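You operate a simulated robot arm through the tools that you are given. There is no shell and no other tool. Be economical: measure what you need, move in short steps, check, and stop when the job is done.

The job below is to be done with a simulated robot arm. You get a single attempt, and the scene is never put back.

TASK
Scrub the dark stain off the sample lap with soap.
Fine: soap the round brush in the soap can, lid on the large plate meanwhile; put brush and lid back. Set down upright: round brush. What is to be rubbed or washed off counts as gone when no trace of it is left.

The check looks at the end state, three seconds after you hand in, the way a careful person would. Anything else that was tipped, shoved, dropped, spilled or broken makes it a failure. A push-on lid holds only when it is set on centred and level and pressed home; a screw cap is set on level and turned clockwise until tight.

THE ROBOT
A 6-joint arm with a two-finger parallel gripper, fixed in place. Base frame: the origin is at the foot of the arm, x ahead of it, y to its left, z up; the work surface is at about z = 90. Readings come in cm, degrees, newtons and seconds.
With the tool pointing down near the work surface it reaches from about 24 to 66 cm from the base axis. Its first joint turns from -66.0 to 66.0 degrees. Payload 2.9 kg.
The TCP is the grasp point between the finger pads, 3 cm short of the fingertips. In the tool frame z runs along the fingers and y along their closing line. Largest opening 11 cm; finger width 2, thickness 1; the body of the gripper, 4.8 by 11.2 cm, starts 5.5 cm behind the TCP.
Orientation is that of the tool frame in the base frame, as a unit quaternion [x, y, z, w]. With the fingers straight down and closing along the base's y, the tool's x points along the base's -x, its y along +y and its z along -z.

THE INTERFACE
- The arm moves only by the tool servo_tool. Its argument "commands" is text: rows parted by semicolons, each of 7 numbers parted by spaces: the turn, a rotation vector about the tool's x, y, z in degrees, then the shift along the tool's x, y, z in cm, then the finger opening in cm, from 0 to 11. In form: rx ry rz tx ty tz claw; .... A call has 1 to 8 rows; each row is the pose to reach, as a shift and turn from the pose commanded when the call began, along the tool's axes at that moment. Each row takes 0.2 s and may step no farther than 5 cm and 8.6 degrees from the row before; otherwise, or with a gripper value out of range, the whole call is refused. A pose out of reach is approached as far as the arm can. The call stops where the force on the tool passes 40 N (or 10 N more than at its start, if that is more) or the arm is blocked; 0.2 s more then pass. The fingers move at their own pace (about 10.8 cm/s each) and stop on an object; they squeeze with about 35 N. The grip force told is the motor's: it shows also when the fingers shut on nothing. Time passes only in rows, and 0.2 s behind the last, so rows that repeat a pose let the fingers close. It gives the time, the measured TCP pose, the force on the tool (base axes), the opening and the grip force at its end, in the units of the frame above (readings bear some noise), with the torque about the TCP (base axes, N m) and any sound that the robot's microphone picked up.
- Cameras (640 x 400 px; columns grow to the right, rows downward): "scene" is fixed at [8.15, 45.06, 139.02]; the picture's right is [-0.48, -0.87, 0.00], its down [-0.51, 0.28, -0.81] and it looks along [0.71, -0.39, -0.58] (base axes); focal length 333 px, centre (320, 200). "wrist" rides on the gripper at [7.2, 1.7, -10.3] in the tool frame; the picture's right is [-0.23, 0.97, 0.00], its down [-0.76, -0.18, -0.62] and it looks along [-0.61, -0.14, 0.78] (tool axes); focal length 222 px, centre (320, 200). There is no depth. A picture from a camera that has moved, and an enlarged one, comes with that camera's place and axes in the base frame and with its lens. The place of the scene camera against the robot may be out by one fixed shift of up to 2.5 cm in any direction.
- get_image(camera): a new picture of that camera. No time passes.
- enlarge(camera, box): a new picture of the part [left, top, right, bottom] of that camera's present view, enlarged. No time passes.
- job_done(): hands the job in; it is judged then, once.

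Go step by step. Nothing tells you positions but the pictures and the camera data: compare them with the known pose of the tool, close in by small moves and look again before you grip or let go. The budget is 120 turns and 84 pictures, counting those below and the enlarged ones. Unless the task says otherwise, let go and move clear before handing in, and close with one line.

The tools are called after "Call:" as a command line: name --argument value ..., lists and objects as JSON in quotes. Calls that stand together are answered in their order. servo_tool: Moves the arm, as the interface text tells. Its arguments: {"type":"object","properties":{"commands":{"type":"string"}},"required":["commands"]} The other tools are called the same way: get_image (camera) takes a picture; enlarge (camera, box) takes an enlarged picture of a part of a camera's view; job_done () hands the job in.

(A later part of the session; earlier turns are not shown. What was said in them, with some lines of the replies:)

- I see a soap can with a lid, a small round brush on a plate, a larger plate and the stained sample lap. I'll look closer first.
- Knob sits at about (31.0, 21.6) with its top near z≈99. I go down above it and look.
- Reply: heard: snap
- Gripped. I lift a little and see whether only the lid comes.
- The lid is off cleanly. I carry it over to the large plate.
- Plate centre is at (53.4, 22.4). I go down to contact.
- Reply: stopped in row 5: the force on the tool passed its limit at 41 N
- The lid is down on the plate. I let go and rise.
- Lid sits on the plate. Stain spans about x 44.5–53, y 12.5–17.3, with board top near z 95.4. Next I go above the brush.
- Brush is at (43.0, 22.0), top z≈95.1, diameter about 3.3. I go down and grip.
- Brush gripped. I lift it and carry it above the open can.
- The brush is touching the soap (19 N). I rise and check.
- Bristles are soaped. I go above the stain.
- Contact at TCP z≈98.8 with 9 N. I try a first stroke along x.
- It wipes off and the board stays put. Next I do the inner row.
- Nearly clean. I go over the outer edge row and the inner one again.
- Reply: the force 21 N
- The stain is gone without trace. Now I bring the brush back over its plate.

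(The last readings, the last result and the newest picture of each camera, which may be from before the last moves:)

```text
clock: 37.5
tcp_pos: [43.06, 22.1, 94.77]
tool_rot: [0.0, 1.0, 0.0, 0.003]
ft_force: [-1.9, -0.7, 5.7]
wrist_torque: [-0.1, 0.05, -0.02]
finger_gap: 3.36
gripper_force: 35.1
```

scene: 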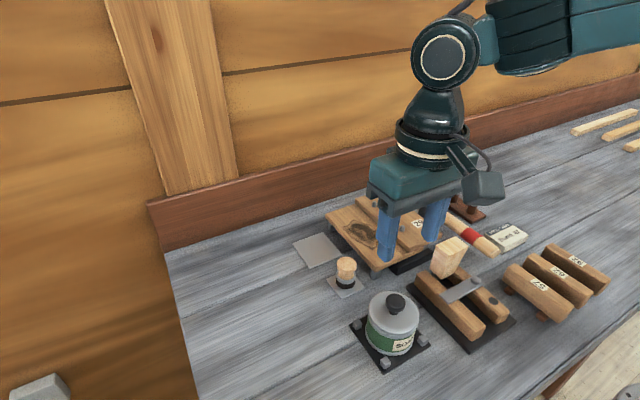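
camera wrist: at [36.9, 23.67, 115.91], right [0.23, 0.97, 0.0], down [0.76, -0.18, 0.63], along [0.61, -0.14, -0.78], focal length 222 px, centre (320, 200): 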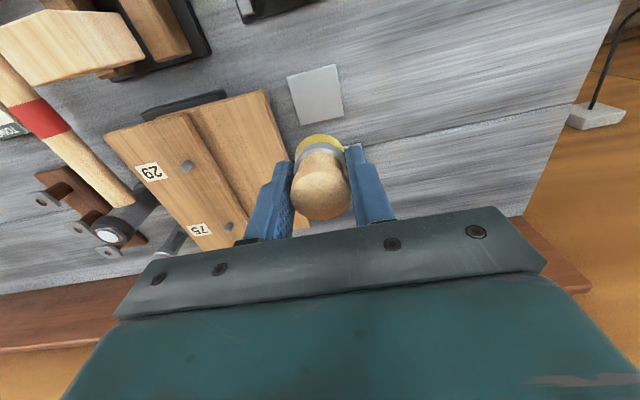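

Light contact with the plate. I let go, rise and look.

Call:
servo_tool --commands "0 0 0 0 0 0 3.4;0 0 0 0 0 0 4;0 0 0 0 0 0 5.5;0 0 0 0 0 0 5.5;0 0 0 0 0 -2 5.5;0 0 0 0 0 -6 5.5;0 0 0 0 0 -9 5.5"

Call:
enlarge --camera "scene" --box '[280, 210, 400, 310]'

```text
clock: 39.1
tcp_pos: [43.03, 22.17, 103.71]
tool_rot: [0.0, 1.0, 0.001, 0.003]
ft_force: [-0.9, 0.0, 0.8]
wrist_torque: [-0.01, -0.01, 0.0]
finger_gap: 5.47
gripper_force: 0.1
```

```text
4.00 times, centred on (340, 260) of scene
camera zoom: at [8.15, 45.06, 139.02], right [-0.48, -0.87, 0.0], down [-0.51, 0.28, -0.81], along [0.71, -0.39, -0.58], focal length 1332 px, centre (240, -40)
```

zoom: 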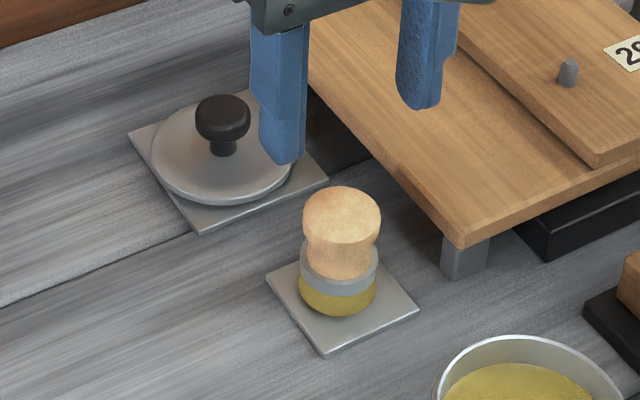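

Brush stands upright on its plate. Now back to the lid.

Call:
servo_tool --commands "0 0 0 -4 0.1 0 6;0 0 0 -8 0.2 0 6;0 0 0 -10.3 0.3 0 6;0 0 0 -10.3 0.3 4 6;0 0 0 -10.3 0.3 6.5 6;0 0 0 -10.3 0.3 6.5 6"

Call:
enlarge --camera "wrist" --box '[240, 80, 400, 240]'

Call:
enlarge --camera "scene" --box '[270, 190, 390, 290]'

```text
clock: 40.5
tcp_pos: [53.36, 22.4, 97.27]
tool_rot: [0.0, 1.0, 0.001, 0.002]
ft_force: [-0.2, -0.2, 0.5]
wrist_torque: [-0.02, 0.0, -0.01]
finger_gap: 6.01
gripper_force: 0.1
```

```text
2.50 times, centred on (320, 160) of wrist
camera zoom: at [46.02, 24.01, 107.44], right [0.23, 0.97, 0.0], down [0.76, -0.18, 0.63], along [0.61, -0.14, -0.78], focal length 555 px, centre (320, 300)
```

zoom: 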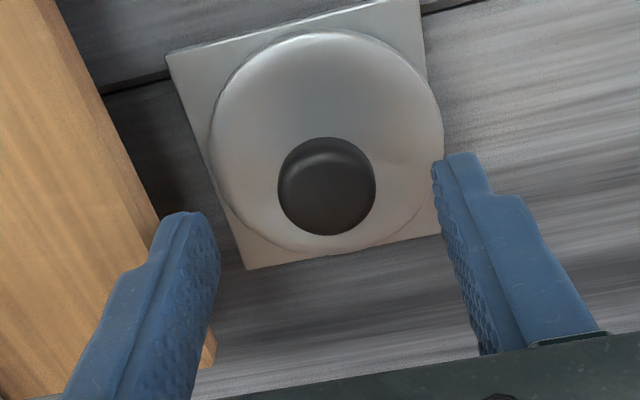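

```text
4.00 times, centred on (330, 240) of scene
camera zoom: at [8.16, 45.06, 139.02], right [-0.48, -0.87, 0.0], down [-0.51, 0.28, -0.81], along [0.71, -0.39, -0.58], focal length 1332 px, centre (280, 40)
```

zoom: 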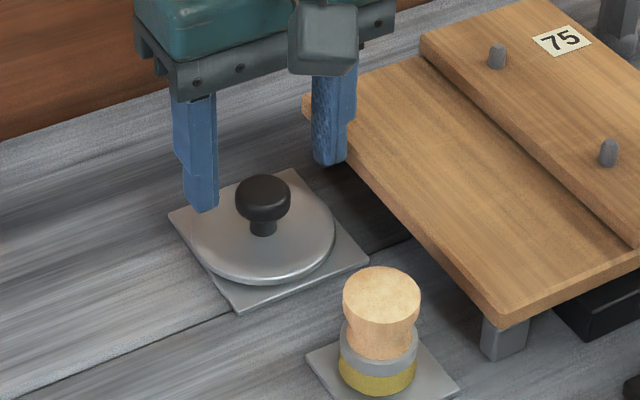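

Call:
servo_tool --commands "0 0 0 0 0.1 1.2 6;0 0 0 0 0.1 2.2 6;0 0 0 0 0.1 2.2 4;0 0 0 0 0.1 2.2 2.6;0 0 0 0 0.1 2.2 1;0 0 0 0 0.1 2.2 1;0 0 0 0 0.1 2.2 1"

Call:
enlarge --camera "scene" --box '[270, 190, 390, 290]'

```text
clock: 42.1
tcp_pos: [53.33, 22.48, 94.92]
tool_rot: [-0.001, 1.0, 0.002, 0.003]
ft_force: [0.1, 0.2, 0.4]
wrist_torque: [-0.03, 0.0, 0.01]
finger_gap: 2.6
gripper_force: 34.9
```

```text
4.00 times, centred on (330, 240) of scene
camera zoom: at [8.16, 45.06, 139.02], right [-0.48, -0.87, 0.0], down [-0.51, 0.28, -0.81], along [0.71, -0.39, -0.58], focal length 1332 px, centre (280, 40)
```

zoom: 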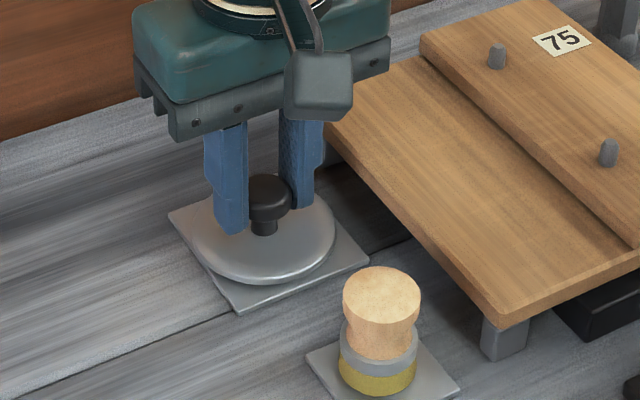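

Call:
servo_tool --commands "0 0 0 0 0 -2 1;0 0 0 0 0 -6.5 1;0 0 0 0 0 -11 1;0 0 0 4.5 -0.2 -11 1;0 0 0 9 -0.4 -11 1;0 0 0 13.5 -0.6 -11 1;0 0 0 18 -0.75 -11 1;0 0 0 22.27 -0.85 -11 1"

Call:
servo_tool --commands "0 0 0 0 0 2 1;0 0 0 0 0 3.8 1;0 0 0 0 0 3.8 1"

Call:
enlarge --camera "wrist" --box '[240, 40, 400, 200]'

Call:
enlarge --camera "scene" --box '[320, 240, 480, 380]'

```text
clock: 44.0
tcp_pos: [31.2, 21.52, 106.03]
tool_rot: [0.0, 1.0, 0.001, 0.003]
ft_force: [0.1, -0.2, 0.1]
wrist_torque: [0.0, -0.01, 0.01]
finger_gap: 2.56
gripper_force: 35.5
```

```text
clock: 44.8
tcp_pos: [31.08, 21.5, 102.15]
tool_rot: [0.001, 1.0, 0.0, 0.003]
ft_force: [0.8, -0.5, -0.6]
wrist_torque: [0.0, 0.01, 0.01]
finger_gap: 2.59
gripper_force: 34.8
```

```text
2.50 times, centred on (320, 120) of wrist
camera zoom: at [23.76, 23.27, 112.38], right [0.23, 0.97, 0.0], down [0.76, -0.18, 0.63], along [0.61, -0.14, -0.78], focal length 555 px, centre (320, 400)
```

zoom: 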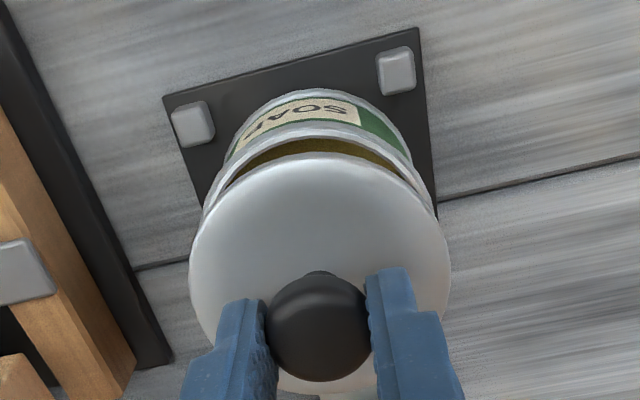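

```text
2.86 times, centred on (400, 310) of scene
camera zoom: at [8.15, 45.06, 139.02], right [-0.48, -0.87, 0.0], down [-0.51, 0.28, -0.81], along [0.71, -0.39, -0.58], focal length 951 px, centre (91, -114)
```

zoom: 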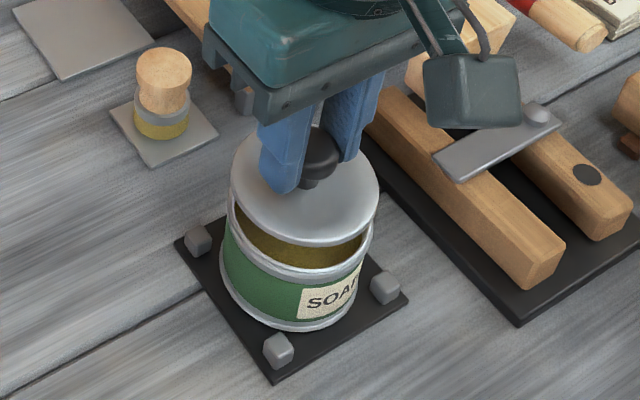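

Call:
servo_tool --commands "0 0 0 0 0.1 0.8 1;0 0 0 0 0.1 1.3 1;0 0 0 0 0.1 1.6 1;0 0 0 0 0.1 1.8 1;0 0 0 0 0.1 1.8 1"

Call:
enlarge --camera "scene" --box '[350, 260, 440, 370]'

```text
clock: 46.0
tcp_pos: [31.12, 21.55, 100.3]
tool_rot: [-0.001, 1.0, 0.001, 0.003]
ft_force: [0.3, 0.0, -0.1]
wrist_torque: [0.0, -0.01, 0.0]
finger_gap: 2.57
gripper_force: 34.5
```

```text
3.64 times, centred on (395, 315) of scene
camera zoom: at [8.16, 45.06, 139.02], right [-0.48, -0.87, 0.0], down [-0.51, 0.28, -0.81], along [0.71, -0.39, -0.58], focal length 1211 px, centre (47, -218)
```

zoom: 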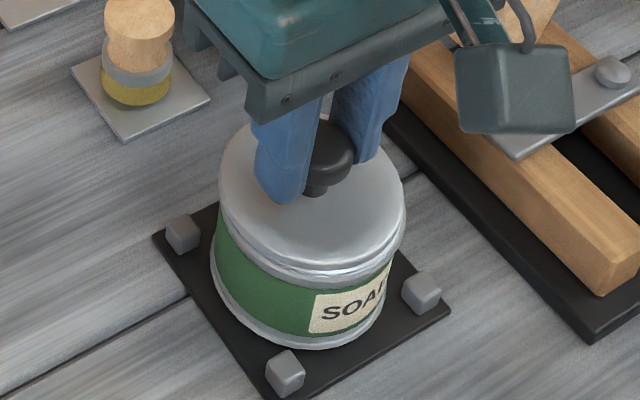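

Call:
servo_tool --commands "0 0 0 0 0 0.15 1;0 0 0 0 0 0.3 1;0 0 0 0 0 0.45 1;0 0 0 0 0 0.6 1;0 0 0 0 0 0.7 1;0 0 0 0 0 0.8 1"

Call:
enlarge --camera "scene" --box '[350, 260, 440, 370]'

```text
clock: 46.9
tcp_pos: [31.08, 21.64, 100.12]
tool_rot: [0.0, 1.0, 0.002, 0.003]
ft_force: [-2.9, -3.1, 5.9]
wrist_torque: [-0.04, 0.05, 0.0]
finger_gap: 2.6
gripper_force: 35.1
heard: snap
stopped in row 4: the force on the tool passed its limit at 43 N (the readings are from after the stop); the commanded pose is now the measured one
```

```text
3.64 times, centred on (395, 315) of scene
camera zoom: at [8.14, 45.05, 139.03], right [-0.48, -0.87, 0.0], down [-0.51, 0.28, -0.81], along [0.71, -0.39, -0.58], focal length 1211 px, centre (47, -218)
```

zoom: 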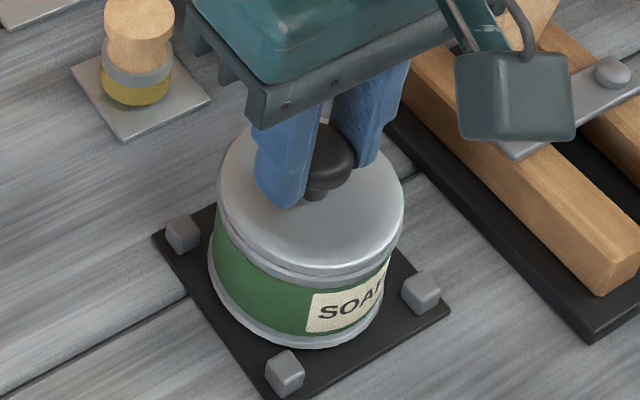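

It snapped home at the same height as before. I let go and rise.

Call:
servo_tool --commands "0 0 0 0 0 0 2.6;0 0 0 0 0 0 3.5;0 0 0 0 0 0 5.5;0 0 0 0 0 0 5.5;0 0 0 0 0 -2 5.5;0 0 0 0 0 -6 5.5;0 0 0 0 0 -10 5.5"

Call:
enlarge --camera "scene" --box '[350, 260, 440, 370]'

Call:
enlarge --camera "wrist" --box '[240, 40, 400, 200]'

```text
clock: 48.5
tcp_pos: [31.06, 21.62, 110.05]
tool_rot: [-0.001, 1.0, 0.002, 0.003]
ft_force: [0.5, 0.0, -0.2]
wrist_torque: [0.04, -0.02, -0.02]
finger_gap: 5.51
gripper_force: 0.0
```

```text
3.64 times, centred on (395, 315) of scene
camera zoom: at [8.15, 45.06, 139.02], right [-0.48, -0.87, 0.0], down [-0.51, 0.28, -0.81], along [0.71, -0.39, -0.58], focal length 1211 px, centre (47, -218)
```

zoom: 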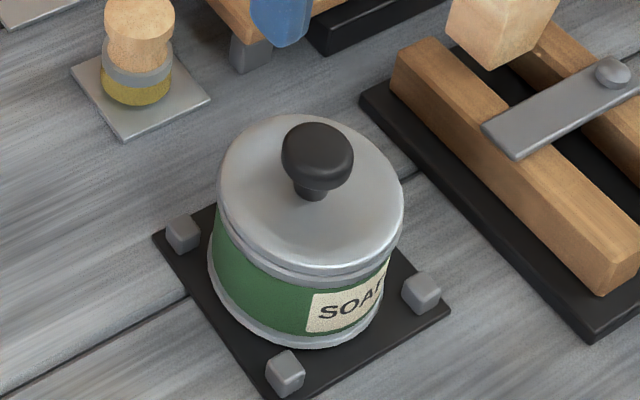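

```text
2.50 times, centred on (320, 120) of wrist
camera zoom: at [23.7, 23.28, 120.26], right [0.23, 0.97, 0.0], down [0.76, -0.18, 0.63], along [0.61, -0.14, -0.78], focal length 555 px, centre (320, 400)
```

zoom: 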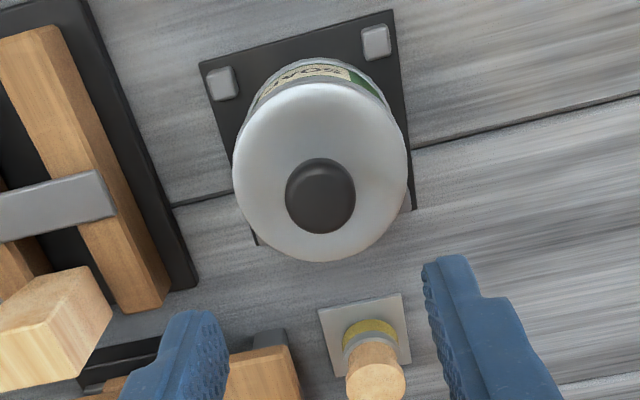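

Lid is on and level. One last check of the whole scene with the arm raised.

Call:
servo_tool --commands "0 0 0 0 3 -4 6;0 0 0 -1 6 -8 6;0 0 0 -2 8 -12 6;0 0 0 -2 9 -16 6;0 0 0 -2 9 -16 6"

Call:
get_image --camera "scene"

Call:
enlarge --camera "scene" --box '[280, 170, 480, 390]'

```text
refused: row 2 steps farther than a row can; nothing moved
```

```text
29 pictures are left
```

scene: 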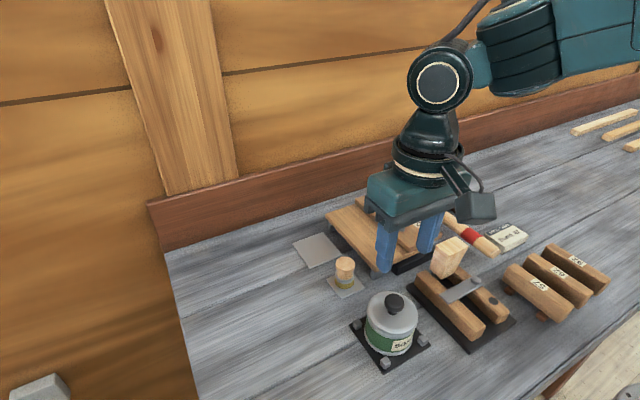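

```text
1.82 times, centred on (380, 280) of scene
camera zoom: at [8.15, 45.06, 139.02], right [-0.48, -0.87, 0.0], down [-0.51, 0.28, -0.81], along [0.71, -0.39, -0.58], focal length 605 px, centre (211, 54)
```

zoom: 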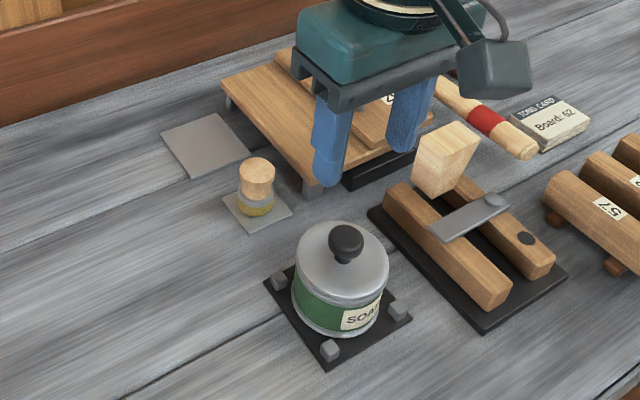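

That raise was refused (step too long), but everything is in place; I move clear with shorter steps and take a last look at the board.

Call:
servo_tool --commands "0 0 0 0 2 -4 6;0 0 0 0 4 -8 6;0 0 0 0 6 -12 6;0 0 0 0 8 -16 6;0 0 0 0 8 -16 6"

Call:
enlarge --camera "scene" --box '[280, 170, 480, 390]'

Call:
enlarge --camera "scene" --box '[310, 185, 400, 265]'

```text
clock: 49.7
tcp_pos: [30.96, 29.7, 126.11]
tool_rot: [0.0, 1.0, 0.001, 0.003]
ft_force: [0.0, 0.4, 0.3]
wrist_torque: [-0.05, -0.02, -0.01]
finger_gap: 6.02
gripper_force: 0.1
```

```text
1.82 times, centred on (380, 280) of scene
camera zoom: at [8.15, 45.06, 139.02], right [-0.48, -0.87, 0.0], down [-0.51, 0.28, -0.81], along [0.71, -0.39, -0.58], focal length 605 px, centre (211, 54)
```

zoom: 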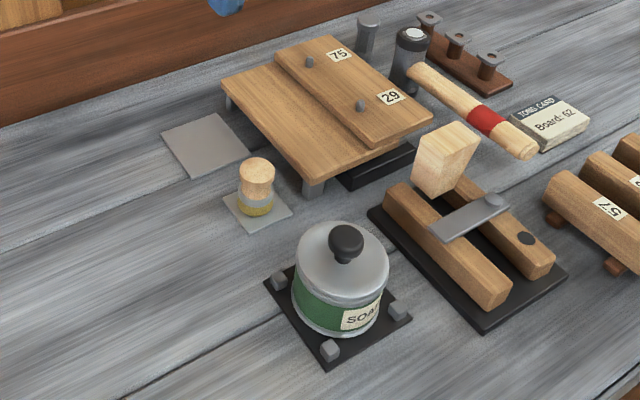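

```text
5.00 times, centred on (355, 225) of scene
camera zoom: at [8.15, 45.06, 139.02], right [-0.48, -0.87, 0.0], down [-0.51, 0.28, -0.81], along [0.71, -0.39, -0.58], focal length 1665 px, centre (145, 75)
```

zoom: 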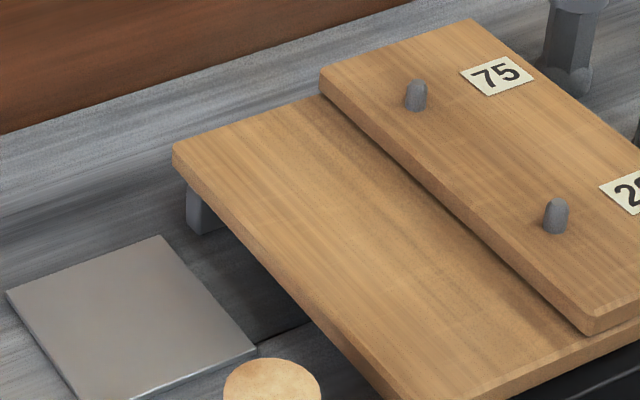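

The board is clean, the brush stands upright on its plate, the lid is home and nothing else has moved, so I hand in.

Call:
job_done

```text
The job is handed in.
```

The job is handed in: the dark stain is scrubbed off the sample lap with no trace visible, the round brush stands upright on its plate, and the lid is pressed back on the soap can with a snap.
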